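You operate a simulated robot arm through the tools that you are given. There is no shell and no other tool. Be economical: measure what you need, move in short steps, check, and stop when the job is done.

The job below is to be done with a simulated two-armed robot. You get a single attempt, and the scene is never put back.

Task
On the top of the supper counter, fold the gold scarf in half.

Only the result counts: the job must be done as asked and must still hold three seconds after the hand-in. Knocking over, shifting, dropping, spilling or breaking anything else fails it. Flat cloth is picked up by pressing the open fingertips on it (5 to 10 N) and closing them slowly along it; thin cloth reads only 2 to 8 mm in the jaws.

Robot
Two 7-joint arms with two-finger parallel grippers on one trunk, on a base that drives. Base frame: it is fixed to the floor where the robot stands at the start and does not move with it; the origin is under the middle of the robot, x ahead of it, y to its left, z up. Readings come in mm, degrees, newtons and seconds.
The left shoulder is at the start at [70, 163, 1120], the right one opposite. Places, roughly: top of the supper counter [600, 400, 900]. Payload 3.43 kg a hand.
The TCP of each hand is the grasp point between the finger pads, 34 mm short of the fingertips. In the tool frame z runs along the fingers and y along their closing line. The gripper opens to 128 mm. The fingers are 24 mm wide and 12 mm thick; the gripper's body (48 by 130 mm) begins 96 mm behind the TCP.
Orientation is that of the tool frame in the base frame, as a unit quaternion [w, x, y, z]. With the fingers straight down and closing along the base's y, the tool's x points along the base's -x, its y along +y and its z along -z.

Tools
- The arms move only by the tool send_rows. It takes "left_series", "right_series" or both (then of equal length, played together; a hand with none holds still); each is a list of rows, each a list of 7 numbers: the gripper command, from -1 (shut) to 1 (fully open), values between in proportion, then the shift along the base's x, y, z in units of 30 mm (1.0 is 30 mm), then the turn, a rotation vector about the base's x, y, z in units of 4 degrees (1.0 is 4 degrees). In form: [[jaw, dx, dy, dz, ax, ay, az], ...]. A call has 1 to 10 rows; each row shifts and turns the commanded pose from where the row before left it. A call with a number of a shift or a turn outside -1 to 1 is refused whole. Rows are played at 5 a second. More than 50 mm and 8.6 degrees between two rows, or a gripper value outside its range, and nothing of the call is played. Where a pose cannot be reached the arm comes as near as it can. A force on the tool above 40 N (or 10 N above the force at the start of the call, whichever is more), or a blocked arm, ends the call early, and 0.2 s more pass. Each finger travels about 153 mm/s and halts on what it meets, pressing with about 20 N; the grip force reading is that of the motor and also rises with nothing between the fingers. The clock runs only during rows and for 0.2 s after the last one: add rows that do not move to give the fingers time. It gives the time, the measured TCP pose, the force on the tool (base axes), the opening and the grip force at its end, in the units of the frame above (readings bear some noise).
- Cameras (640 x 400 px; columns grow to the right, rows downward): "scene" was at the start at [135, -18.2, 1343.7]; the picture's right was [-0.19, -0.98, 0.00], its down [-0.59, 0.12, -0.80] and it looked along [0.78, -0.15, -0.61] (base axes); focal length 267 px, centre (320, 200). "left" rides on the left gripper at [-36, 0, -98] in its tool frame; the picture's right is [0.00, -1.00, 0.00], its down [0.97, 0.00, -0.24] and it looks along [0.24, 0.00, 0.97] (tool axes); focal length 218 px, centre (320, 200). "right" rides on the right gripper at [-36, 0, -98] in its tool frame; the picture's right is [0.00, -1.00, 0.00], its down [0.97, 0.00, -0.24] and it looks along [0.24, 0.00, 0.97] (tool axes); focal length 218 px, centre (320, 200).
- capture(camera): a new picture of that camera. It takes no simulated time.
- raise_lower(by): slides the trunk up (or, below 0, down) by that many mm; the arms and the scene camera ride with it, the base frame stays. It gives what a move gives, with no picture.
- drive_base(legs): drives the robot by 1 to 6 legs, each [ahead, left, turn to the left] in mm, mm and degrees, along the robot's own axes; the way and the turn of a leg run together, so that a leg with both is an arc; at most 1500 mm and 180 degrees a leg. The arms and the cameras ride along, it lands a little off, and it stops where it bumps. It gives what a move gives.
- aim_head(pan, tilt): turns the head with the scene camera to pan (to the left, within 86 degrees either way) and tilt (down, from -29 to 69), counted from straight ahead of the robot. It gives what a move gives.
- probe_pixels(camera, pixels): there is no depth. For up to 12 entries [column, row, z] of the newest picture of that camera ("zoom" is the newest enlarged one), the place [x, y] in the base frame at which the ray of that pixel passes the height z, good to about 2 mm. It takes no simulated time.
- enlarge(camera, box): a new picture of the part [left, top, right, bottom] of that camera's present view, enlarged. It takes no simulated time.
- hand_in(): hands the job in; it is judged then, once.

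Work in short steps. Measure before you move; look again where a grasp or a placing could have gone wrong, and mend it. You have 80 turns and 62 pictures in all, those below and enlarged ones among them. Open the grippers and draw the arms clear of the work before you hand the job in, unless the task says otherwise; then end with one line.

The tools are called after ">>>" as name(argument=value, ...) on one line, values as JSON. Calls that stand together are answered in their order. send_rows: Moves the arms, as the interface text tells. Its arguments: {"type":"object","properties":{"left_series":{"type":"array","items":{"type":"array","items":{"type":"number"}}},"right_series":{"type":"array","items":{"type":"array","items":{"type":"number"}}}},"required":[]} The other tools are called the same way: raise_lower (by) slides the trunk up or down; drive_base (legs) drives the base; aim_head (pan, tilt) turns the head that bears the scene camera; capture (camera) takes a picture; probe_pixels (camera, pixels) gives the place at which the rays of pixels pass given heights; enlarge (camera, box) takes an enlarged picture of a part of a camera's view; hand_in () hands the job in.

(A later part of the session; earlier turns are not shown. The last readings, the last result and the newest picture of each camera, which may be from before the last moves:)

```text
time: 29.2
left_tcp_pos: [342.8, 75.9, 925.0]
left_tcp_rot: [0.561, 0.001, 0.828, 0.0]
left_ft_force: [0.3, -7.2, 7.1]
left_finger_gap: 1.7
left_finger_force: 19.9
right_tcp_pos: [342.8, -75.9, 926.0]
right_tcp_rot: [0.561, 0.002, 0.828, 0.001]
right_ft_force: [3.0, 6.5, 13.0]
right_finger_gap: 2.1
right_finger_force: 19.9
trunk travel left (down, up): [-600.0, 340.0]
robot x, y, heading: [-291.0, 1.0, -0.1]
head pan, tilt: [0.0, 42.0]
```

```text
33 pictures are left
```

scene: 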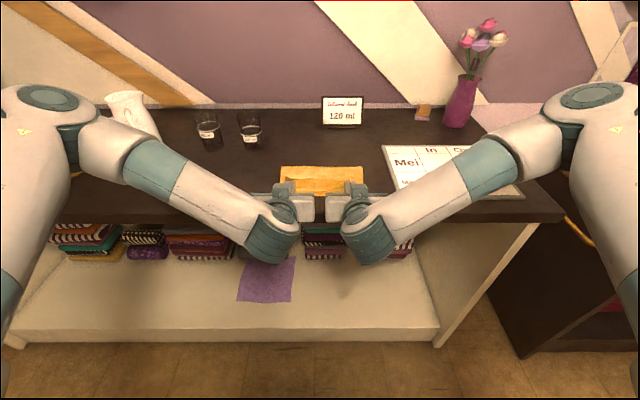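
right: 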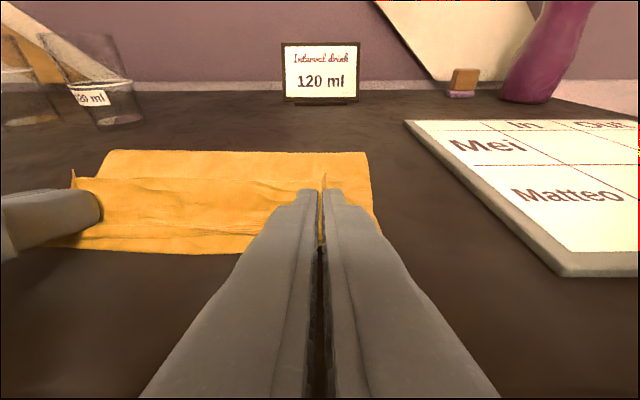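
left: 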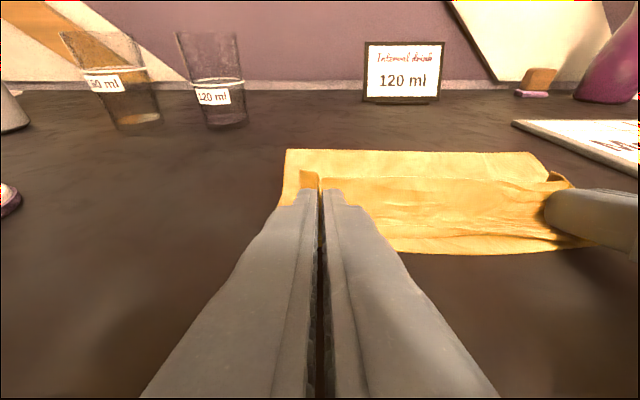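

The scarf is folded, but the free edge still stands up/leans away at the pinch (left image row ~178). The gripper bodies are beyond the counter edge (x<290), so I can tilt another 28° to roll the edge past vertical toward me before release.

>>> send_rows(left_series=[[-1, 0, 0, 0.15, 0, -0.5, 0], [-1, 0, 0, 0, 0, -1, 0], [-1, 0, 0, 0, 0, -1, 0], [-1, 0, 0, 0, 0, -1, 0], [-1, 0, 0, 0, 0, -1, 0], [-1, -0.05, 0, 0, 0, -1, 0], [-1, -0.1, 0, 0, 0, -1, 0], [-1, 0, 0, 0, 0, 0, 0]], right_series=[[-1, 0, 0, 0.15, 0, -0.5, 0], [-1, 0, 0, 0, 0, -1, 0], [-1, 0, 0, 0, 0, -1, 0], [-1, 0, 0, 0, 0, -1, 0], [-1, 0, 0, 0, 0, -1, 0], [-1, -0.05, 0, 0, 0, -1, 0], [-1, -0.1, 0, 0, 0, -1, 0], [-1, 0, 0, 0, 0, 0, 0]])

>>> enlarge(camera="scene", box=[240, 140, 400, 240])

>>> capture(camera="right")

```text
time: 30.4
left_tcp_pos: [340.6, 67.1, 934.3]
left_tcp_rot: [0.673, -0.004, 0.74, 0.01]
left_ft_force: [0.3, 5.2, -0.4]
left_finger_gap: 1.7
left_finger_force: 19.8
left hand out of reach, approached as far as the arm can: row 4, 5
right_tcp_pos: [338.3, -67.6, 936.3]
right_tcp_rot: [0.673, 0.007, 0.74, -0.008]
right_ft_force: [-0.7, -5.3, -0.4]
right_finger_gap: 1.7
right_finger_force: 19.7
right hand out of reach, approached as far as the arm can: row 4, 5
trunk travel left (down, up): [-600.0, 340.0]
robot x, y, heading: [-286.5, 5.1, -0.1]
head pan, tilt: [0.0, 42.0]
stopped in row 5 (left hand): the force on the tool passed its limit (the readings are from after the stop); the commanded pose is now the measured one
```

```text
4.00 times, centred on (320, 190) of scene
```

zoom: 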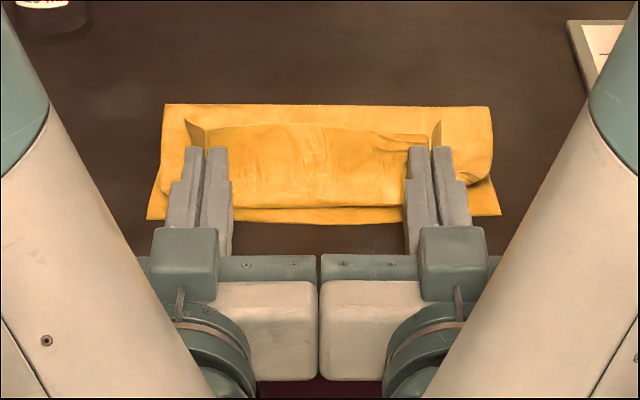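

```text
31 pictures are left
```

right: 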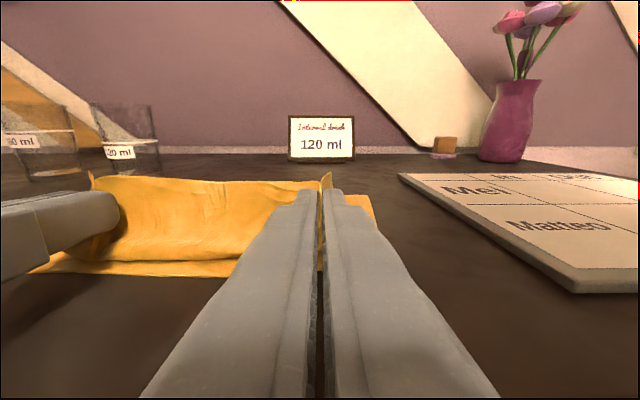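

Tilt reached 84°, then wrist limits made the bodies touch. The fold lies at zoom (165,104)–(490,107), near corners (147,218),(500,213). I measure these, and at once spread the hands back and ease the tilt.

>>> probe_pixels(camera="zoom", pixels=[[165, 104, 903], [490, 107, 903], [147, 218, 900], [500, 213, 900], [188, 122, 945], [437, 120, 945], [320, 128, 935], [320, 205, 910]])

>>> send_rows(left_series=[[-1, 0, 0.13, 0, 0, 0.75, 0], [-1, 0, 0.13, 0, 0, 0.75, 0], [-1, 0, 0, 0, 0, 0, 0]], right_series=[[-1, 0, -0.13, 0, 0, 0.75, 0], [-1, 0, -0.13, 0, 0, 0.75, 0], [-1, 0, 0, 0, 0, 0, 0]])

```text
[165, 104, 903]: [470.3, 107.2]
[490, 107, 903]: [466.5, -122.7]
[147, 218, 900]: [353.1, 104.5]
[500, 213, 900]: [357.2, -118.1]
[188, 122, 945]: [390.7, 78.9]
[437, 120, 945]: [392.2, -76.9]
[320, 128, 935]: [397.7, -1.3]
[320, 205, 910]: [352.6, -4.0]
```

```text
time: 31.2
left_tcp_pos: [340.1, 74.8, 933.4]
left_tcp_rot: [0.633, -0.003, 0.774, 0.009]
left_ft_force: [-0.7, -6.2, 0.8]
left_finger_gap: 1.8
left_finger_force: 19.1
right_tcp_pos: [338.8, -74.8, 935.8]
right_tcp_rot: [0.633, 0.006, 0.774, -0.008]
right_ft_force: [0.1, 5.4, -0.4]
right_finger_gap: 1.7
right_finger_force: 19.6
trunk travel left (down, up): [-600.0, 340.0]
robot x, y, heading: [-289.6, -0.7, -0.1]
head pan, tilt: [0.0, 42.0]
```

The fold line is at x≈468 whereas it should be ≈495 (half of 280 from the near edge at 355), so the top layer is too long. I lift back up and ahead to pull the lower layer out, then redo the arc keeping the cloth nearly taut.

>>> send_rows(left_series=[[-1, 0.33, 0, 0.87, 0, 1, 0], [-1, 0.57, 0, 0.87, 0, 1, 0], [-1, 0.83, 0, 0.8, 0, 0, 0], [-1, 0.9, 0, 0.47, 0, 0, 0], [-1, 0.9, 0, 0.13, 0, 0, 0], [-1, 0.9, 0, 0, 0, 0, 0], [-1, 0.9, 0, -0.13, 0, 0, 0], [-1, 0, 0, 0, 0, 0, 0]], right_series=[[-1, 0.33, 0, 0.87, 0, 1, 0], [-1, 0.57, 0, 0.87, 0, 1, 0], [-1, 0.83, 0, 0.8, 0, 0, 0], [-1, 0.9, 0, 0.47, 0, 0, 0], [-1, 0.9, 0, 0.13, 0, 0, 0], [-1, 0.9, 0, 0, 0, 0, 0], [-1, 0.9, 0, -0.13, 0, 0, 0], [-1, 0, 0, 0, 0, 0, 0]])

>>> enlarge(camera="scene", box=[240, 80, 400, 210])

>>> capture(camera="right")

```text
time: 33.0
left_tcp_pos: [500.5, 73.5, 1027.2]
left_tcp_rot: [0.578, -0.003, 0.816, 0.011]
left_ft_force: [-0.2, -6.5, 0.2]
left_finger_gap: 1.8
left_finger_force: 19.8
right_tcp_pos: [500.5, -76.1, 1027.0]
right_tcp_rot: [0.578, 0.005, 0.816, -0.008]
right_ft_force: [0.2, 5.6, -0.3]
right_finger_gap: 2.0
right_finger_force: 19.9
trunk travel left (down, up): [-600.0, 340.0]
robot x, y, heading: [-290.4, -2.3, -0.4]
head pan, tilt: [0.0, 42.0]
```

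```text
3.08 times, centred on (320, 145) of scene
```

zoom: 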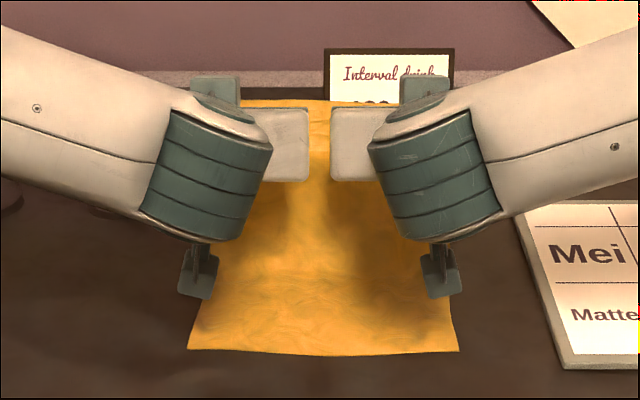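

```text
29 pictures are left
```

right: 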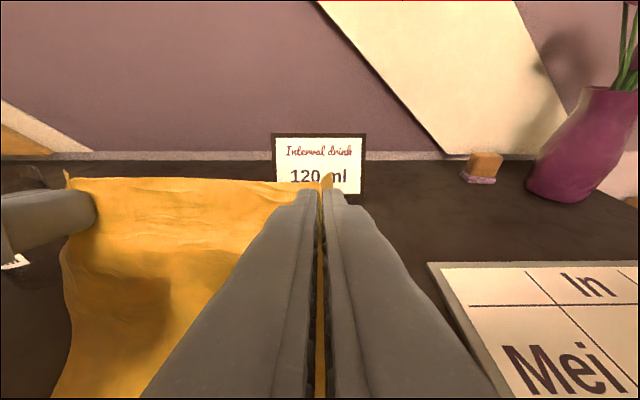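

The cloth is flat again, near edge unchanged. Last time I moved toward me too fast relative to the descent, which dragged the fold line; this time I go to above the fold (x≈495) and then lay it down along a 45° line like a curtain.

>>> send_rows(left_series=[[-1, -0.63, 0, 0.05, 0, 0, 0], [-1, -0.63, 0, 0.03, 0, 0, 0], [-1, -0.55, 0, -0.5, 0, 0, 0], [-1, -0.6, 0, -0.6, 0, 0, 0], [-1, -0.6, 0, -0.6, 0, 0, 0], [-1, -0.6, 0, -0.6, 0, 0, 0], [-1, -0.6, 0, -0.6, 0, 0, 0], [-1, 0, 0, 0, 0, 0, 0]], right_series=[[-1, -0.63, 0, 0.05, 0, 0, 0], [-1, -0.63, 0, 0.03, 0, 0, 0], [-1, -0.55, 0, -0.5, 0, 0, 0], [-1, -0.6, 0, -0.6, 0, 0, 0], [-1, -0.6, 0, -0.6, 0, 0, 0], [-1, -0.6, 0, -0.6, 0, 0, 0], [-1, -0.6, 0, -0.6, 0, 0, 0], [-1, 0, 0, 0, 0, 0, 0]])

>>> enlarge(camera="scene", box=[240, 100, 400, 230])

>>> capture(camera="right")

```text
time: 34.8
left_tcp_pos: [373.0, 75.0, 940.0]
left_tcp_rot: [0.578, -0.003, 0.816, 0.01]
left_ft_force: [-0.5, -6.0, 0.4]
left_finger_gap: 1.7
left_finger_force: 19.9
right_tcp_pos: [372.4, -76.7, 942.0]
right_tcp_rot: [0.578, 0.005, 0.816, -0.008]
right_ft_force: [-0.1, 6.1, -0.2]
right_finger_gap: 1.9
right_finger_force: 19.6
trunk travel left (down, up): [-600.0, 340.0]
robot x, y, heading: [-285.1, 0.1, 0.0]
head pan, tilt: [0.0, 42.0]
```

```text
3.08 times, centred on (320, 165) of scene
```

zoom: 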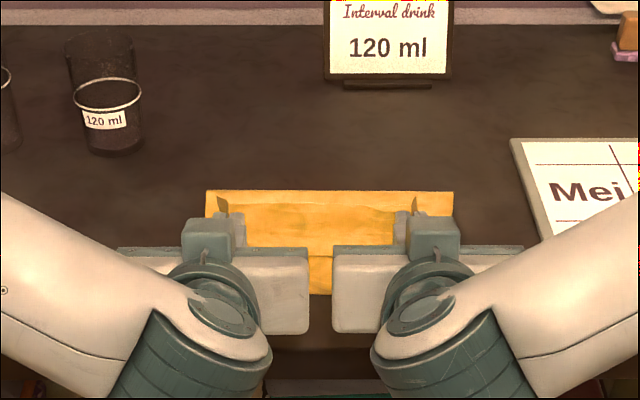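

```text
27 pictures are left
```

right: 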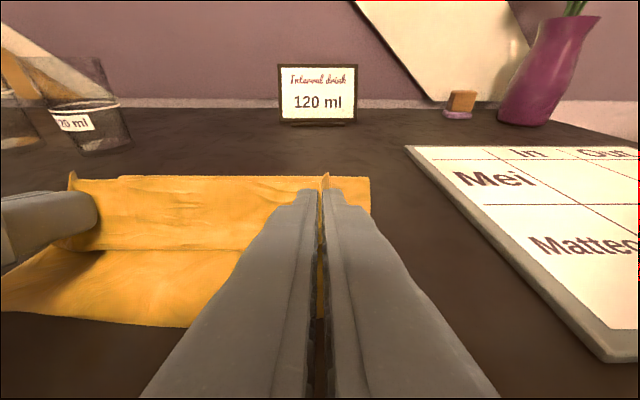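

Tips are now at about (405, 929). I measure the fold line (zoom (206,190)–(453,191)).

>>> probe_pixels(camera="zoom", pixels=[[206, 190, 903], [453, 191, 903], [320, 256, 905], [320, 294, 900]])

>>> probe_pixels(camera="right", pixels=[[371, 177, 903], [190, 250, 903], [190, 325, 900]])

```text
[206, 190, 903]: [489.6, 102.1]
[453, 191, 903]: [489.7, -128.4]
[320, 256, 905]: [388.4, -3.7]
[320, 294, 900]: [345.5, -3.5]
```

```text
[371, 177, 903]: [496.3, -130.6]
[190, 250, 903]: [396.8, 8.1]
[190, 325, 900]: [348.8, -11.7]
```

The fold line is now at x≈490 with near edge ≈346–355: a proper half. I lay the rest: tips to about (373, 913).

>>> send_rows(left_series=[[-1, -0.37, 0, -0.25, 0, 0, 0], [-1, -0.37, 0, -0.2, 0, 0, 0], [-1, -0.33, 0, -0.1, 0, 0, 0], [-1, 0, 0, 0, 0, 0, 0]], right_series=[[-1, -0.37, 0, -0.28, 0, 0, 0], [-1, -0.37, 0, -0.23, 0, 0, 0], [-1, -0.33, 0, -0.1, 0, 0, 0], [-1, 0, 0, 0, 0, 0, 0]])

>>> enlarge(camera="scene", box=[240, 120, 400, 240])

>>> capture(camera="right")

```text
time: 35.8
left_tcp_pos: [342.6, 75.1, 925.7]
left_tcp_rot: [0.579, -0.003, 0.816, 0.01]
left_ft_force: [0.7, -8.2, 2.3]
left_finger_gap: 2.0
left_finger_force: 20.3
right_tcp_pos: [339.7, -75.6, 925.5]
right_tcp_rot: [0.578, 0.006, 0.816, -0.008]
right_ft_force: [0.3, 8.6, 6.5]
right_finger_gap: 1.9
right_finger_force: 19.7
trunk travel left (down, up): [-600.0, 340.0]
robot x, y, heading: [-286.3, 5.4, -0.4]
head pan, tilt: [0.0, 42.0]
```

```text
3.33 times, centred on (320, 180) of scene
```

zoom: 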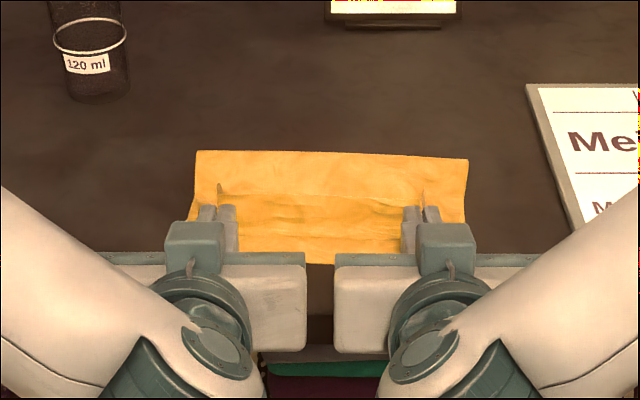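

```text
25 pictures are left
```

right: 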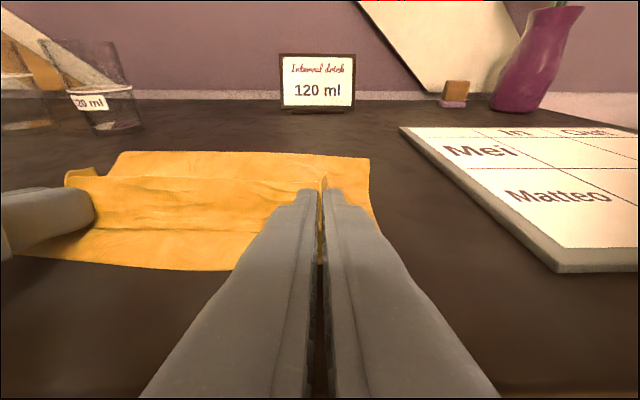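

I release: open a little, then withdraw the fingers toward me along their axis, letting the edge fall toward me.

>>> send_rows(left_series=[[-0.9, 0, 0, 0, 0, 0, 0], [-0.8, -0.1, 0, 0, 0, 0, 0], [-0.75, -0.4, 0, 0.1, 0, 0, 0], [-0.75, -0.7, 0, 0.25, 0, 0, 0], [-0.75, -0.9, 0, 0.4, 0, 0, 0], [-0.75, -0.9, 0, 0.5, 0, 0, 0], [-0.75, -0.9, 0, 0.6, 0, 0, 0]], right_series=[[-0.9, 0, 0, 0, 0, 0, 0], [-0.8, -0.1, 0, 0, 0, 0, 0], [-0.75, -0.4, 0, 0.1, 0, 0, 0], [-0.75, -0.7, 0, 0.25, 0, 0, 0], [-0.75, -0.9, 0, 0.4, 0, 0, 0], [-0.75, -0.9, 0, 0.5, 0, 0, 0], [-0.75, -0.9, 0, 0.6, 0, 0, 0]])

>>> enlarge(camera="scene", box=[240, 120, 400, 240])

>>> capture(camera="right")

```text
time: 37.4
left_tcp_pos: [249.7, 69.7, 966.5]
left_tcp_rot: [0.577, -0.006, 0.816, 0.016]
left_ft_force: [0.9, 8.5, 0.7]
left_finger_gap: 16.0
left_finger_force: 0.1
left hand out of reach, approached as far as the arm can: row 7
right_tcp_pos: [248.9, -69.8, 966.1]
right_tcp_rot: [0.577, 0.009, 0.817, -0.014]
right_ft_force: [0.4, -8.5, -0.5]
right_finger_gap: 15.9
right_finger_force: 0.1
right hand out of reach, approached as far as the arm can: row 6, 7
trunk travel left (down, up): [-600.0, 340.0]
robot x, y, heading: [-285.7, -0.3, -0.0]
head pan, tilt: [0.0, 42.0]
stopped in row 7 (left hand): the force on the tool passed its limit (the readings are from after the stop); the commanded pose is now the measured one
```

```text
3.33 times, centred on (320, 180) of scene
```

zoom: 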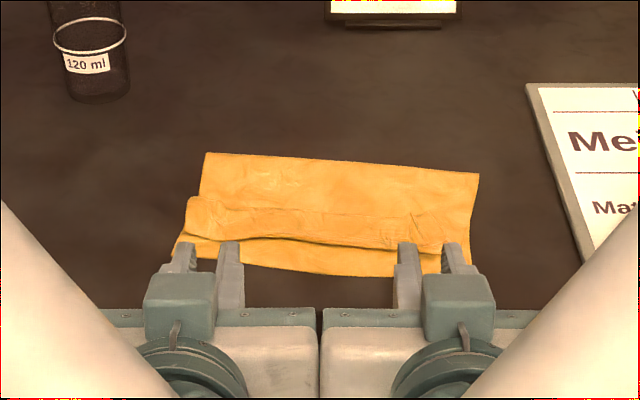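

```text
23 pictures are left
```

right: 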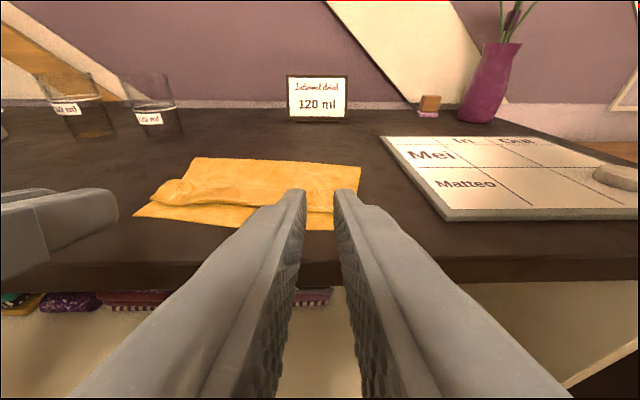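

The free edge fell the wrong way (a ~20–25 mm flap lies back on top). I spread and raise the hands, turning them to vertical, to inspect it.

>>> send_rows(left_series=[[-0.75, 0, 0.7, 0.5, 0, 0, 0], [-0.75, 0.2, 0.7, 0.9, 0, 1, 0], [-0.75, 0.3, 0.7, 0.9, 0, 1, 0], [-0.75, 0.3, 0.5, 0.9, 0, 1, 0], [-0.75, 0.3, 0.5, 0.9, 0, 1, 0], [-0.75, 0.3, 0.5, 0.5, 0, 1, 0], [-0.75, 0.3, 0, 0, 0, 1, 0], [-0.75, 0.3, 0, 0, 0, 1, 0], [-0.75, 0.3, 0, 0, 0, 1, 0], [-0.75, 0.3, 0, 0, 0, 1, 0]], right_series=[[-0.75, 0, -0.7, 0.5, 0, 0, 0], [-0.75, 0.2, -0.7, 0.9, 0, 1, 0], [-0.75, 0.3, -0.7, 0.9, 0, 1, 0], [-0.75, 0.3, -0.5, 0.9, 0, 1, 0], [-0.75, 0.3, -0.5, 0.9, 0, 1, 0], [-0.75, 0.3, -0.5, 0.5, 0, 1, 0], [-0.75, 0.3, 0, 0, 0, 1, 0], [-0.75, 0.3, 0, 0, 0, 1, 0], [-0.75, 0.3, 0, 0, 0, 1, 0], [-0.75, 0.3, 0, 0, 0, 1, 0]])

>>> enlarge(camera="scene", box=[260, 140, 380, 215])

```text
time: 39.6
left_tcp_pos: [345.1, 168.4, 1101.7]
left_tcp_rot: [0.296, -0.001, 0.955, 0.017]
left_ft_force: [-0.4, -0.7, -0.1]
left_finger_gap: 15.9
left_finger_force: 0.1
left hand out of reach, approached as far as the arm can: row 1, 2
right_tcp_pos: [345.7, -167.3, 1101.4]
right_tcp_rot: [0.296, 0.005, 0.955, -0.017]
right_ft_force: [-0.2, 0.4, 0.3]
right_finger_gap: 16.0
right_finger_force: 0.0
right hand out of reach, approached as far as the arm can: row 1, 2
trunk travel left (down, up): [-600.0, 340.0]
robot x, y, heading: [-290.4, -0.2, -0.3]
head pan, tilt: [0.0, 42.0]
```

```text
5.33 times, centred on (320, 178) of scene
```

zoom: 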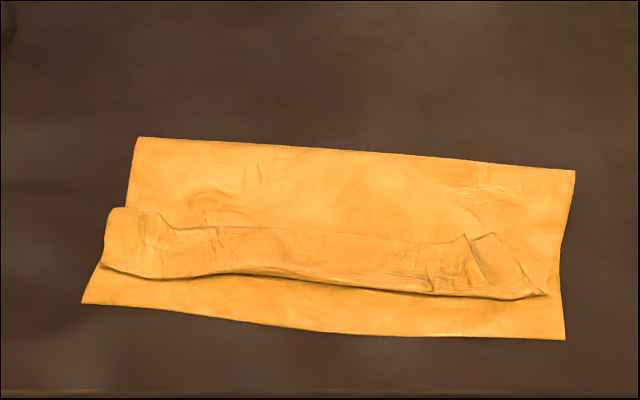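

>>> probe_pixels(camera="zoom", pixels=[[138, 137, 902], [575, 172, 902], [82, 303, 900], [565, 339, 900], [320, 334, 900], [105, 268, 904], [545, 295, 904], [320, 282, 904], [122, 208, 905], [300, 228, 905], [466, 235, 905], [498, 234, 905]])

```text
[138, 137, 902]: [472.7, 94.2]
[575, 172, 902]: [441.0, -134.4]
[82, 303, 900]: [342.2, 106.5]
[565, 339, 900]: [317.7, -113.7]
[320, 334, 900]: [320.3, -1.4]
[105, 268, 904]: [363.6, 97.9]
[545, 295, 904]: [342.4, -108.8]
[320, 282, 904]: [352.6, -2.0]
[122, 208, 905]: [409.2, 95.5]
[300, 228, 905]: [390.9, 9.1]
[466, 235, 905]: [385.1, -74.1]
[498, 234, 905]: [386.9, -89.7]
```

The flap is ~45 mm wide; unflapped it would nearly match, so I'll regrip the flap near its edge, lift, re-lay and release with a lean toward me. I bring the hands vertical above the flap at about (395,73) and (373,−74), yawed −8° to match the edge.

>>> send_rows(left_series=[[-0.75, 0.185, -0.352, -0.378, 0, 0.955, -0.222], [-0.75, 0.185, -0.352, -0.378, 0, 0.955, -0.222], [-0.75, 0.185, -0.352, -0.378, 0, 0.955, -0.222], [-0.75, 0.185, -0.352, -0.378, 0, 0.955, -0.222], [-0.75, 0.185, -0.352, -0.378, 0, 0.955, -0.222], [-0.75, 0.185, -0.352, -0.378, 0, 0.955, -0.222], [-0.75, 0.185, -0.352, -0.378, 0, 0.955, -0.222], [-0.75, 0.185, -0.352, -0.378, 0, 0.955, -0.222], [-0.75, 0.185, -0.352, -0.378, 0, 0.955, -0.222], [-0.75, 0, 0, 0, 0, 0, 0]], right_series=[[-0.75, 0.1, 0.345, -0.378, 0, 0.955, -0.222], [-0.75, 0.1, 0.345, -0.378, 0, 0.955, -0.222], [-0.75, 0.1, 0.345, -0.378, 0, 0.955, -0.222], [-0.75, 0.1, 0.345, -0.378, 0, 0.955, -0.222], [-0.75, 0.1, 0.345, -0.378, 0, 0.955, -0.222], [-0.75, 0.1, 0.345, -0.378, 0, 0.955, -0.222], [-0.75, 0.1, 0.345, -0.378, 0, 0.955, -0.222], [-0.75, 0.1, 0.345, -0.378, 0, 0.955, -0.222], [-0.75, 0.1, 0.345, -0.378, 0, 0.955, -0.222], [-0.75, 0, 0, 0, 0, 0, 0]])

>>> enlarge(camera="scene", box=[250, 110, 390, 215])

```text
time: 41.8
left_tcp_pos: [393.7, 71.0, 1001.0]
left_tcp_rot: [0.002, 0.071, 0.997, -0.005]
left_ft_force: [0.6, -0.1, -0.8]
left_finger_gap: 16.2
left_finger_force: 0.1
right_tcp_pos: [371.0, -71.9, 998.6]
right_tcp_rot: [0.0, 0.066, 0.997, -0.037]
right_ft_force: [-0.5, 0.3, -0.6]
right_finger_gap: 16.1
right_finger_force: 0.0
trunk travel left (down, up): [-600.0, 340.0]
robot x, y, heading: [-285.7, -0.8, -0.2]
head pan, tilt: [0.0, 42.0]
```

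```text
3.81 times, centred on (320, 162) of scene
```

zoom: 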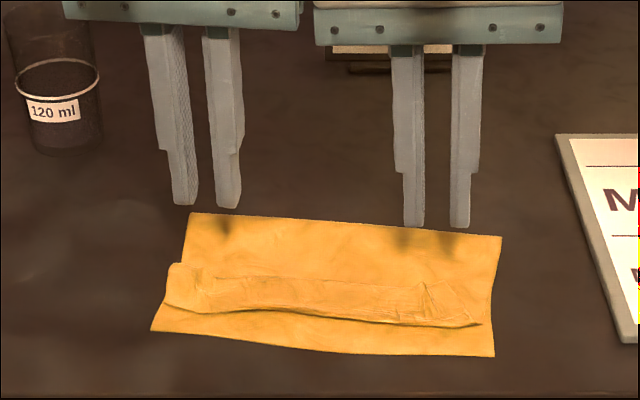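

I descend to just above the flap (correcting the right hand's 4° roll).

>>> send_rows(left_series=[[-0.75, 0, 0.03, -0.65, 0, 0, 0], [-0.75, 0, 0, -0.65, 0, 0, 0], [-0.75, 0, 0, -0.6, 0, 0, 0], [-0.75, 0, 0, 0, 0, 0, 0]], right_series=[[-0.75, 0, -0.08, -0.65, 1, 0, 0], [-0.75, 0, 0, -0.65, 0, 0, 0], [-0.75, 0, 0, -0.52, 0, 0, 0], [-0.75, 0, 0, 0, 0, 0, 0]])

>>> enlarge(camera="scene", box=[260, 140, 380, 215])

```text
time: 42.8
left_tcp_pos: [393.9, 70.0, 941.9]
left_tcp_rot: [0.002, 0.07, 0.998, -0.005]
left_ft_force: [-0.1, 0.4, -0.2]
left_finger_gap: 15.9
left_finger_force: 0.0
right_tcp_pos: [372.8, -76.2, 943.3]
right_tcp_rot: [-0.003, 0.065, 0.998, -0.002]
right_ft_force: [0.1, 0.9, -0.7]
right_finger_gap: 16.0
right_finger_force: 0.0
trunk travel left (down, up): [-600.0, 340.0]
robot x, y, heading: [-288.0, 5.2, -0.5]
head pan, tilt: [0.0, 42.0]
```

```text
5.33 times, centred on (320, 178) of scene
```

zoom: 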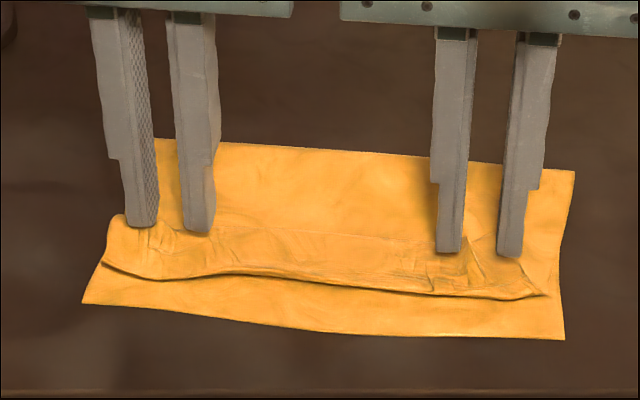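

Tips are over the flap, just inside its edge. I creep down to contact.

>>> send_rows(left_series=[[-0.75, 0, 0, -0.07, 0, 0, 0], [-0.75, 0, 0, -0.06, 0, 0, 0], [-0.75, 0, 0, -0.03, 0, 0, 0], [-0.75, 0, 0, 0, 0, 0, 0]], right_series=[[-0.75, 0, 0.1, -0.09, 0, 0, 0], [-0.75, 0, 0, -0.06, 0, 0, 0], [-0.75, 0, 0, -0.03, 0, 0, 0], [-0.75, 0, 0, 0, 0, 0, 0]])

```text
time: 43.8
left_tcp_pos: [394.0, 71.1, 939.0]
left_tcp_rot: [0.002, 0.07, 0.998, -0.004]
left_ft_force: [0.4, -0.8, -0.1]
left_finger_gap: 16.0
left_finger_force: 0.0
right_tcp_pos: [373.0, -73.5, 939.2]
right_tcp_rot: [-0.002, 0.066, 0.998, -0.002]
right_ft_force: [-0.6, -0.1, -0.1]
right_finger_gap: 15.9
right_finger_force: 0.1
trunk travel left (down, up): [-600.0, 340.0]
robot x, y, heading: [-288.8, -1.7, -0.3]
head pan, tilt: [0.0, 42.0]
```

>>> send_rows(left_series=[[-0.75, 0, 0, -0.05, 0, 0, 0], [-0.75, 0, 0, -0.03, 0, 0, 0], [-0.75, 0, 0, 0, 0, 0, 0]], right_series=[[-0.75, 0, 0, -0.05, 0, 0, 0], [-0.75, 0, 0, -0.03, 0, 0, 0], [-0.75, 0, 0, 0, 0, 0, 0]])

```text
time: 44.6
left_tcp_pos: [393.6, 71.1, 937.5]
left_tcp_rot: [0.002, 0.07, 0.998, -0.004]
left_ft_force: [-0.9, -0.4, 1.6]
left_finger_gap: 15.9
left_finger_force: 0.1
right_tcp_pos: [370.9, -70.9, 937.0]
right_tcp_rot: [-0.002, 0.065, 0.998, -0.002]
right_ft_force: [1.0, 0.1, 1.4]
right_finger_gap: 15.8
right_finger_force: 0.0
trunk travel left (down, up): [-600.0, 340.0]
robot x, y, heading: [-287.5, -3.8, -0.2]
head pan, tilt: [0.0, 42.0]
```

First contact (1.5 N). I press 0.7 mm further.

>>> send_rows(left_series=[[-0.75, 0, 0, -0.025, 0, 0, 0], [-0.75, 0, 0, 0, 0, 0, 0]], right_series=[[-0.75, 0, 0, -0.025, 0, 0, 0], [-0.75, 0, 0, 0, 0, 0, 0]])

```text
time: 45.2
left_tcp_pos: [395.1, 70.8, 937.2]
left_tcp_rot: [0.003, 0.07, 0.998, -0.004]
left_ft_force: [-0.7, 1.1, 6.7]
left_finger_gap: 16.1
left_finger_force: 0.0
right_tcp_pos: [371.9, -71.7, 937.6]
right_tcp_rot: [-0.004, 0.064, 0.998, -0.002]
right_ft_force: [0.0, -0.3, 0.5]
right_finger_gap: 15.7
right_finger_force: 0.1
trunk travel left (down, up): [-600.0, 340.0]
robot x, y, heading: [-288.9, 1.6, -0.1]
head pan, tilt: [0.0, 42.0]
```

Left is at 6.7 N; the right needs a bit more. I lower it by 0.9 mm.

>>> send_rows(right_series=[[-0.75, 0, 0, -0.03, 0, 0, 0], [-0.75, 0, 0, 0, 0, 0, 0]])

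```text
time: 45.8
left_tcp_pos: [393.6, 72.1, 935.8]
left_tcp_rot: [0.003, 0.071, 0.997, -0.005]
left_ft_force: [0.5, 0.1, 7.1]
left_finger_gap: 16.1
left_finger_force: 0.3
right_tcp_pos: [372.1, -71.7, 936.3]
right_tcp_rot: [-0.001, 0.065, 0.998, -0.001]
right_ft_force: [0.9, -0.4, 4.2]
right_finger_gap: 16.0
right_finger_force: 0.1
trunk travel left (down, up): [-600.0, 340.0]
robot x, y, heading: [-285.4, 0.3, -0.1]
head pan, tilt: [0.0, 42.0]
```

I lower the right 0.3 mm more while starting the slow close of both.

>>> send_rows(left_series=[[-0.77, 0, 0, 0, 0, 0, 0], [-0.8, 0, 0, 0, 0, 0, 0], [-0.83, 0, 0, 0, 0, 0, 0], [-0.86, 0, 0, 0, 0, 0, 0], [-0.89, 0, 0, 0, 0, 0, 0], [-0.92, 0, 0, 0, 0, 0, 0], [-0.95, 0, 0, 0, 0, 0, 0], [-0.98, 0, 0, 0, 0, 0, 0], [-1, 0, 0, 0, 0, 0, 0], [-1, 0, 0, 0, 0, 0, 0]], right_series=[[-0.75, 0, 0, -0.012, 0, 0, 0], [-0.8, 0, 0, 0, 0, 0, 0], [-0.83, 0, 0, 0, 0, 0, 0], [-0.86, 0, 0, 0, 0, 0, 0], [-0.89, 0, 0, 0, 0, 0, 0], [-0.92, 0, 0, 0, 0, 0, 0], [-0.95, 0, 0, 0, 0, 0, 0], [-0.98, 0, 0, 0, 0, 0, 0], [-1, 0, 0, 0, 0, 0, 0], [-1, 0, 0, 0, 0, 0, 0]])

>>> enlarge(camera="scene", box=[260, 140, 380, 215])

```text
time: 48.0
left_tcp_pos: [393.2, 70.3, 936.6]
left_tcp_rot: [0.002, 0.07, 0.998, -0.004]
left_ft_force: [-0.7, -0.6, 4.4]
left_finger_gap: 0.0
left_finger_force: 20.0
right_tcp_pos: [372.1, -72.4, 936.2]
right_tcp_rot: [-0.002, 0.065, 0.998, -0.003]
right_ft_force: [0.1, 0.6, 9.4]
right_finger_gap: 1.9
right_finger_force: 20.1
trunk travel left (down, up): [-600.0, 340.0]
robot x, y, heading: [-290.6, 1.7, -0.3]
head pan, tilt: [0.0, 42.0]
```

```text
5.33 times, centred on (320, 178) of scene
```

zoom: 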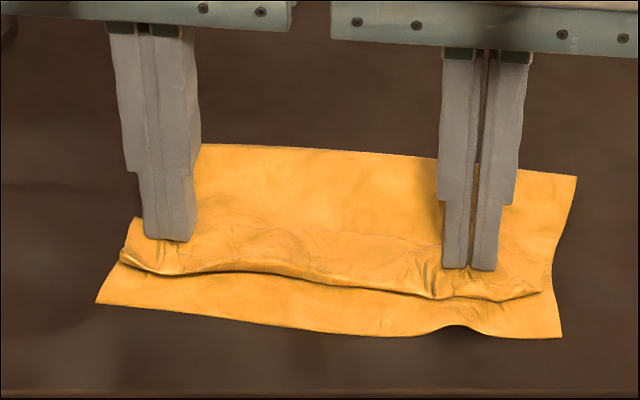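

Right holds (1.9 mm, single ridge); left slipped (0.0). I lift the left, reopen it and look.

>>> send_rows(left_series=[[-1, 0, 0, 0.3, 0, 0, 0], [-0.7, 0, 0, 0.5, 0, 0, 0], [-0.7, 0, 0, 0, 0, 0, 0]])

>>> enlarge(camera="scene", box=[260, 140, 380, 215])

```text
time: 48.8
left_tcp_pos: [392.5, 73.0, 962.0]
left_tcp_rot: [0.002, 0.07, 0.998, -0.005]
left_ft_force: [0.5, -0.4, -0.4]
left_finger_gap: 19.3
left_finger_force: 0.0
right_tcp_pos: [371.4, -72.5, 936.6]
right_tcp_rot: [-0.001, 0.065, 0.998, -0.002]
right_ft_force: [-0.9, -0.2, 11.8]
right_finger_gap: 1.5
right_finger_force: 20.2
trunk travel left (down, up): [-600.0, 340.0]
robot x, y, heading: [-290.2, -1.2, -0.1]
head pan, tilt: [0.0, 42.0]
```

```text
5.33 times, centred on (320, 178) of scene
```

zoom: 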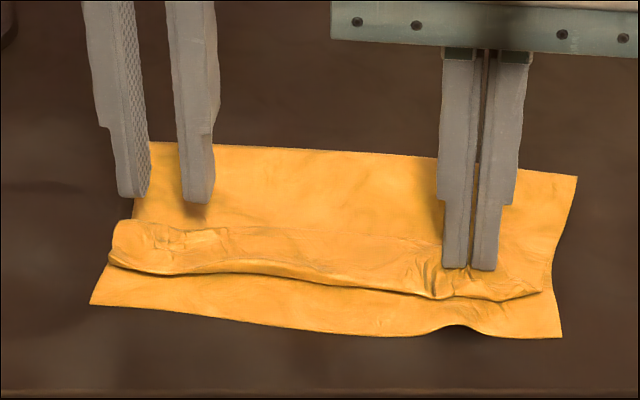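

>>> probe_pixels(camera="zoom", pixels=[[118, 220, 904], [110, 260, 904], [225, 228, 904], [180, 228, 904], [170, 270, 904]])

```text
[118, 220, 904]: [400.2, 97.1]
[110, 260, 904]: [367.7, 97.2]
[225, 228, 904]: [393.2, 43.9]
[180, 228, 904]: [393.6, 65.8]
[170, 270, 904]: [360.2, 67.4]
```

The left flap edge is at x≈395, crease ≈363, so the fingers were half off it. I aim at (382, 68) with a 24 mm gap and go down.

>>> send_rows(left_series=[[-0.625, -0.35, -0.12, 0, 0, 0, 0], [-0.625, 0, 0, -0.5, 0, 0, 0], [-0.625, 0, 0, -0.25, 0, 0, 0], [-0.625, 0, 0, -0.06, 0, 0, 0], [-0.625, 0, 0, 0, 0, 0, 0]])

```text
time: 50.0
left_tcp_pos: [381.5, 68.8, 937.0]
left_tcp_rot: [0.003, 0.07, 0.998, -0.005]
left_ft_force: [-0.9, -0.1, 9.0]
left_finger_gap: 24.3
left_finger_force: 0.2
right_tcp_pos: [371.3, -71.8, 936.7]
right_tcp_rot: [-0.002, 0.066, 0.998, -0.002]
right_ft_force: [1.7, 0.5, 8.3]
right_finger_gap: 1.8
right_finger_force: 19.6
trunk travel left (down, up): [-600.0, 340.0]
robot x, y, heading: [-285.7, -1.7, -0.3]
head pan, tilt: [0.0, 42.0]
```

Left presses with 9 N; I close it slowly.

>>> send_rows(left_series=[[-0.67, 0, 0, -0.005, 0, 0, 0], [-0.71, 0, 0, 0, 0, 0, 0], [-0.75, 0, 0, 0, 0, 0, 0], [-0.79, 0, 0, 0, 0, 0, 0], [-0.83, 0, 0, 0, 0, 0, 0], [-0.87, 0, 0, 0, 0, 0, 0], [-0.91, 0, 0, 0, 0, 0, 0], [-0.95, 0, 0, 0, 0, 0, 0], [-1, 0, 0, 0, 0, 0, 0], [-1, 0, 0, 0, 0, 0, 0]])

>>> enlarge(camera="scene", box=[260, 140, 380, 215])

```text
time: 52.2
left_tcp_pos: [383.0, 68.3, 936.2]
left_tcp_rot: [0.003, 0.07, 0.998, -0.004]
left_ft_force: [0.4, -1.1, 16.0]
left_finger_gap: 1.7
left_finger_force: 20.1
right_tcp_pos: [370.8, -72.9, 935.2]
right_tcp_rot: [-0.002, 0.064, 0.998, -0.002]
right_ft_force: [0.5, 1.9, 4.4]
right_finger_gap: 1.5
right_finger_force: 20.1
trunk travel left (down, up): [-600.0, 340.0]
robot x, y, heading: [-285.3, 2.4, -0.5]
head pan, tilt: [0.0, 42.0]
```

```text
5.33 times, centred on (320, 178) of scene
```

zoom: 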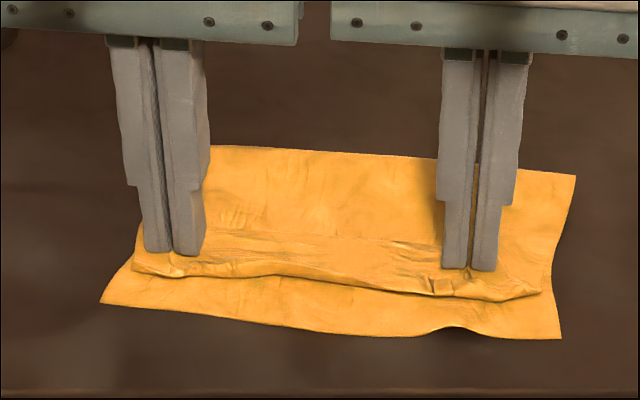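

Both hold the flap (1.7, 1.5 mm). I lift, moving ahead and tilting, to unroll the flap and pull out the fold.

>>> send_rows(left_series=[[-1, 0, 0, 0.8, 0, 0, 0], [-1, 0.1, 0, 0.8, 0, 0, 0], [-1, 0.2, 0, 0.6, 0, -1, 0], [-1, 0.3, 0, 0.4, 0, -1, 0], [-1, 0.35, 0, 0.3, 0, -1, 0], [-1, 0.35, 0, 0.2, 0, -1, 0], [-1, 0.35, 0, 0.1, 0, -1, 0], [-1, 0.35, 0, 0.07, 0, -1, 0], [-1, 0.35, 0, 0, 0, -1, 0], [-1, 0.3, 0, 0, 0, -1, 0]], right_series=[[-1, 0, 0, 0.8, 0, 0, 0], [-1, 0.1, 0, 0.8, 0, 0, 0], [-1, 0.2, 0, 0.6, 0, -1, 0], [-1, 0.3, 0, 0.4, 0, -1, 0], [-1, 0.35, 0, 0.3, 0, -1, 0], [-1, 0.35, 0, 0.2, 0, -1, 0], [-1, 0.35, 0, 0.1, 0, -1, 0], [-1, 0.35, 0, 0.07, 0, -1, 0], [-1, 0.35, 0, 0, 0, -1, 0], [-1, 0.3, 0, 0, 0, -1, 0]])

>>> enlarge(camera="scene", box=[240, 90, 400, 215])

```text
time: 54.4
left_tcp_pos: [462.7, 68.5, 1033.6]
left_tcp_rot: [0.278, 0.068, 0.958, 0.015]
left_ft_force: [-0.3, -1.2, -0.1]
left_finger_gap: 1.4
left_finger_force: 20.4
right_tcp_pos: [452.7, -72.7, 1033.3]
right_tcp_rot: [0.273, 0.063, 0.96, 0.017]
right_ft_force: [0.4, 1.5, -1.3]
right_finger_gap: 1.7
right_finger_force: 19.8
trunk travel left (down, up): [-600.0, 340.0]
robot x, y, heading: [-285.0, 2.8, -0.2]
head pan, tilt: [0.0, 42.0]
```

```text
3.20 times, centred on (320, 152) of scene
```

zoom: 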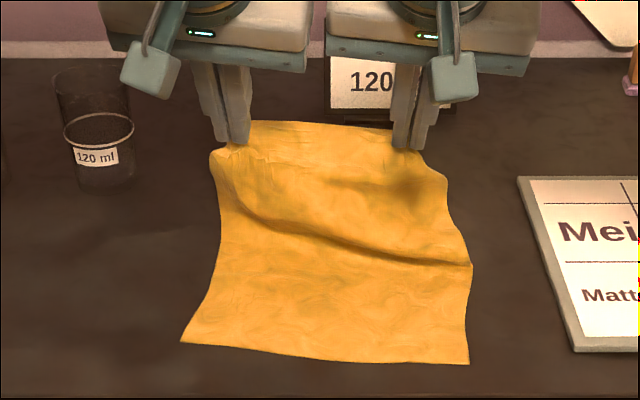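

Only the upper layer was lifted and the cloth is unrolled. I measure the near corners and complete the tilt to 72° while pulling the cloth ahead.

>>> probe_pixels(camera="zoom", pixels=[[180, 343, 900], [468, 364, 900], [320, 358, 900]])

>>> send_rows(left_series=[[-1, 0.1, 0.01, 0.03, 0, -1, 0], [-1, 0.1, 0.01, 0.03, 0, -1, 0], [-1, 0.1, 0.01, 0, 0, -1, 0], [-1, 0.1, 0.01, 0, 0, -1, 0], [-1, 0.1, 0.01, 0, 0, -1, 0], [-1, 0.1, 0.01, 0, 0, -1, 0], [-1, 0.1, 0.01, 0, 0, -1, 0], [-1, 0.1, 0.01, -0.05, 0, -1, 0], [-1, 0.1, 0.01, -0.05, 0, -1, 0], [-1, 0.1, 0.01, -0.05, 0, -1, 0]], right_series=[[-1, 0.073, -0.01, 0.03, 0, -1, 0], [-1, 0.073, -0.01, 0.03, 0, -1, 0], [-1, 0.073, -0.01, 0, 0, -1, 0], [-1, 0.073, -0.01, 0, 0, -1, 0], [-1, 0.073, -0.01, 0, 0, -1, 0], [-1, 0.073, -0.01, 0, 0, -1, 0], [-1, 0.073, -0.01, 0, 0, -1, 0], [-1, 0.073, -0.01, -0.05, 0, -1, 0], [-1, 0.073, -0.01, -0.05, 0, -1, 0], [-1, 0.073, -0.01, -0.05, 0, -1, 0]])

>>> enlarge(camera="scene", box=[240, 90, 400, 215])

```text
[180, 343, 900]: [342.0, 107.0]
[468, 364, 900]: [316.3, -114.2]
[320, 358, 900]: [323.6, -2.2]
```

```text
time: 56.6
left_tcp_pos: [490.3, 70.0, 1030.0]
left_tcp_rot: [0.588, 0.059, 0.806, 0.037]
left_ft_force: [-1.5, -11.9, -0.8]
left_finger_gap: 1.5
left_finger_force: 20.4
right_tcp_pos: [473.9, -74.4, 1031.0]
right_tcp_rot: [0.583, 0.054, 0.81, 0.038]
right_ft_force: [2.6, 12.3, -0.7]
right_finger_gap: 1.9
right_finger_force: 19.5
trunk travel left (down, up): [-600.0, 340.0]
robot x, y, heading: [-287.8, -0.3, 0.2]
head pan, tilt: [0.0, 42.0]
```

```text
3.20 times, centred on (320, 152) of scene
```

zoom: 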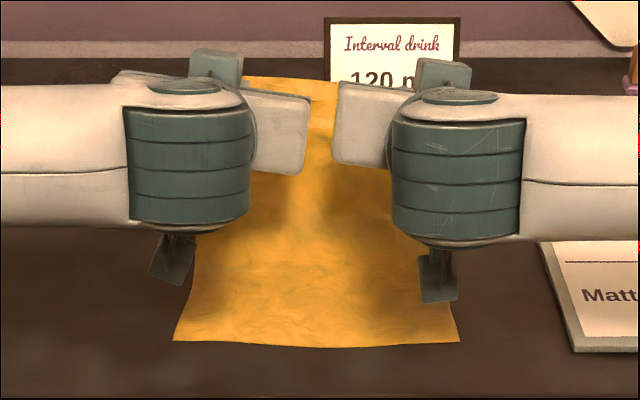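

Pulling straightened the near edge (now zoom (173,340)–(460,343)); I measure it.

>>> probe_pixels(camera="zoom", pixels=[[173, 340, 900], [460, 343, 900], [320, 347, 900]])

>>> capture(camera="right")

>>> capture(camera="left")

```text
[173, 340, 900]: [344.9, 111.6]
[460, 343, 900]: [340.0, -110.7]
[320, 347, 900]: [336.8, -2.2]
```

```text
14 pictures are left
```

right: 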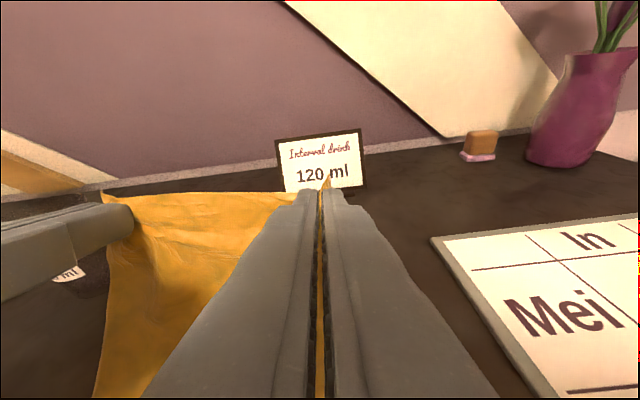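

```text
13 pictures are left
```

left: 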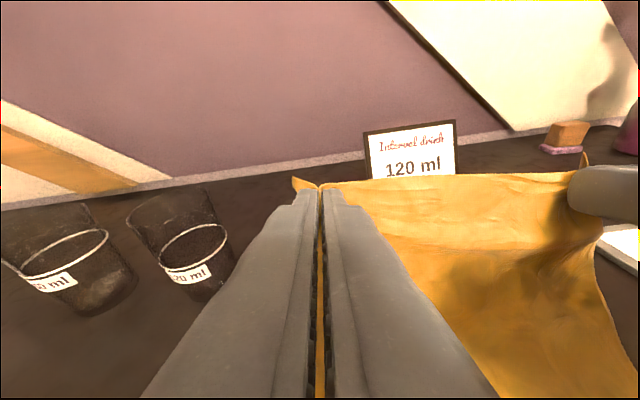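

Near edge is now x≈345 (left) / 340 (right), so the fold should come at ≈485/480. I lay it down along the 45° line to tips at h≈35, then lean the cloth toward me, and look.

>>> send_rows(left_series=[[-1, -0.8, 0, 0, 0, 0, 0], [-1, -0.8, 0, -0.03, 0, 0, 0], [-1, -0.553, 0, -0.553, 0, 0, 0], [-1, -0.553, 0, -0.553, 0, 0, 0], [-1, -0.553, 0, -0.553, 0, 0, 0], [-1, -0.553, 0, -0.553, 0, 0, 0], [-1, -0.553, 0, -0.553, 0, 0, 0], [-1, -0.4, 0, 0, 0, 0, 0], [-1, 0, 0, 0, 0, 0, 0]], right_series=[[-1, -0.6, 0.03, 0, 0, 0, 0], [-1, -0.6, 0, -0.03, 0, 0, 0], [-1, -0.553, 0, -0.553, 0, 0, 0], [-1, -0.553, 0, -0.553, 0, 0, 0], [-1, -0.553, 0, -0.553, 0, 0, 0], [-1, -0.553, 0, -0.553, 0, 0, 0], [-1, -0.553, 0, -0.553, 0, 0, 0], [-1, -0.4, 0, 0, 0, 0, 0], [-1, 0, 0, 0, 0, 0, 0]])

>>> enlarge(camera="scene", box=[240, 115, 400, 235])

```text
time: 58.6
left_tcp_pos: [349.7, 71.1, 946.0]
left_tcp_rot: [0.588, 0.059, 0.806, 0.038]
left_ft_force: [0.0, -9.2, 0.3]
left_finger_gap: 1.9
left_finger_force: 20.1
right_tcp_pos: [345.0, -74.6, 944.7]
right_tcp_rot: [0.584, 0.053, 0.809, 0.037]
right_ft_force: [0.1, 9.9, 0.8]
right_finger_gap: 1.6
right_finger_force: 20.3
trunk travel left (down, up): [-600.0, 340.0]
robot x, y, heading: [-288.2, 1.7, -0.1]
head pan, tilt: [0.0, 42.0]
```

```text
3.33 times, centred on (320, 175) of scene
```

zoom: 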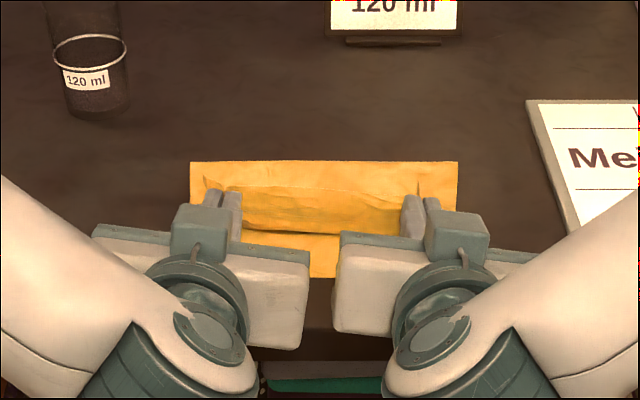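

>>> probe_pixels(camera="zoom", pixels=[[190, 162, 903], [457, 161, 903], [320, 276, 900], [320, 233, 903], [320, 190, 945]])

```text
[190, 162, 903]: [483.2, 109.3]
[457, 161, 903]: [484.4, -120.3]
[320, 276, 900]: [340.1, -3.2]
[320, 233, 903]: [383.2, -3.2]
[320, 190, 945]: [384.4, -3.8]
```

The fold is at x≈484: an exact half. I lean the sheet toward me (tips to ~x 363, h≈30), then open slightly and check before withdrawing by backing the base.

>>> send_rows(left_series=[[-1, -0.32, 0, -0.08, 0, -1, 0], [-1, -0.32, 0, -0.08, 0, 0, 0], [-1, 0, 0, 0, 0, 0, 0], [-0.9, 0, 0, 0, 0, 0, 0], [-0.8, 0, 0, 0, 0, 0, 0], [-0.75, 0, 0, 0, 0, 0, 0]], right_series=[[-1, -0.32, 0, -0.08, 0, -1, 0], [-1, -0.32, 0, -0.08, 0, 0, 0], [-1, 0, 0, 0, 0, 0, 0], [-0.9, 0, 0, 0, 0, 0, 0], [-0.8, 0, 0, 0, 0, 0, 0], [-0.75, 0, 0, 0, 0, 0, 0]])

>>> enlarge(camera="scene", box=[240, 115, 400, 235])

```text
time: 60.0
left_tcp_pos: [330.8, 71.0, 942.2]
left_tcp_rot: [0.616, 0.058, 0.785, 0.04]
left_ft_force: [0.0, -0.1, 0.1]
left_finger_gap: 15.8
left_finger_force: 0.0
right_tcp_pos: [325.6, -75.9, 939.0]
right_tcp_rot: [0.612, 0.053, 0.788, 0.038]
right_ft_force: [-0.2, -0.3, 0.1]
right_finger_gap: 16.1
right_finger_force: 0.0
trunk travel left (down, up): [-600.0, 340.0]
robot x, y, heading: [-287.6, -3.6, -0.1]
head pan, tilt: [0.0, 42.0]
```

```text
3.33 times, centred on (320, 175) of scene
```

zoom: 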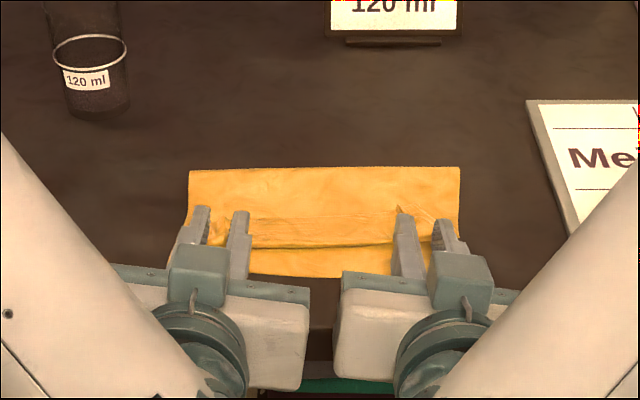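

The edge dropped back again, leaving a ~30 mm flap. I'll instead flip it with a scoop: raise the hands, turn the fingers to point slightly toward me, place them beyond the flap's edge and sweep toward me. First raise and rotate.

>>> send_rows(left_series=[[-0.75, 0, 0, 0.7, 0, 0, 0], [-0.75, 0, 0, 0.9, 0, 0.5, 0], [-0.75, 0, 0.2, 0.9, 0, 1, 0], [-0.75, 0.2, 0.2, 0.9, 0, 1, 0], [-0.75, 0.2, 0.2, 0.5, 0, 1, 0], [-0.75, 0.2, 0.1, 0.3, 0, 1, 0], [-0.75, 0.2, 0, 0, 0, 1, 0], [-0.75, 0.2, 0, 0, 0, 1, 0], [-0.75, 0.2, 0, 0, 0, 1, 0], [-0.75, 0.2, 0, 0, 0, 1, 0]], right_series=[[-0.75, 0, 0, 0.7, 0, 0, 0], [-0.75, 0, 0, 0.9, 0, 0.5, 0], [-0.75, 0, -0.2, 0.9, 0, 1, 0], [-0.75, 0.2, -0.2, 0.9, 0, 1, 0], [-0.75, 0.2, -0.2, 0.5, 0, 1, 0], [-0.75, 0.2, -0.1, 0.3, 0, 1, 0], [-0.75, 0.2, 0, 0, 0, 1, 0], [-0.75, 0.2, 0, 0, 0, 1, 0], [-0.75, 0.2, 0, 0, 0, 1, 0], [-0.75, 0.2, 0, 0, 0, 1, 0]])

>>> enlarge(camera="scene", box=[260, 140, 380, 215])

```text
time: 62.2
left_tcp_pos: [373.7, 93.6, 1066.2]
left_tcp_rot: [0.358, 0.067, 0.931, 0.021]
left_ft_force: [-0.2, 0.4, 0.1]
left_finger_gap: 16.1
left_finger_force: 0.2
right_tcp_pos: [366.3, -95.6, 1067.7]
right_tcp_rot: [0.354, 0.061, 0.933, 0.022]
right_ft_force: [0.6, 0.6, -0.2]
right_finger_gap: 16.1
right_finger_force: 0.0
trunk travel left (down, up): [-600.0, 340.0]
robot x, y, heading: [-288.2, 4.9, -0.0]
head pan, tilt: [0.0, 42.0]
```

```text
5.33 times, centred on (320, 178) of scene
```

zoom: 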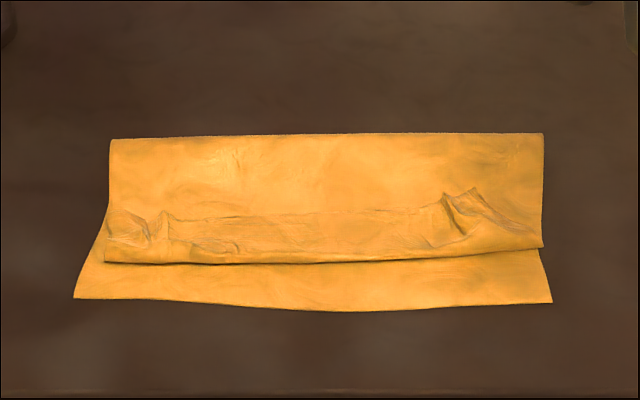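

The fold is now straight. I measure fold, near edge, crease and flap edge.

>>> probe_pixels(camera="zoom", pixels=[[112, 140, 902], [543, 134, 902], [74, 298, 900], [552, 303, 900], [320, 311, 900], [105, 262, 904], [543, 245, 904], [320, 262, 904], [112, 208, 905], [300, 214, 905], [430, 205, 905], [473, 190, 908]])

```text
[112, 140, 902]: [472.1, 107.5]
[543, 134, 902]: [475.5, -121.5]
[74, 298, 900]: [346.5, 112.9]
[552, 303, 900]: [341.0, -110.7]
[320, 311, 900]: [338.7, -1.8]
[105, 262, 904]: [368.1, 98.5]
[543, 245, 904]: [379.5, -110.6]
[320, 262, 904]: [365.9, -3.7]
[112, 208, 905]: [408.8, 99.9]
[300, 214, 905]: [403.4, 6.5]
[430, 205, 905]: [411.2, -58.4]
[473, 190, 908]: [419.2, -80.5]
```

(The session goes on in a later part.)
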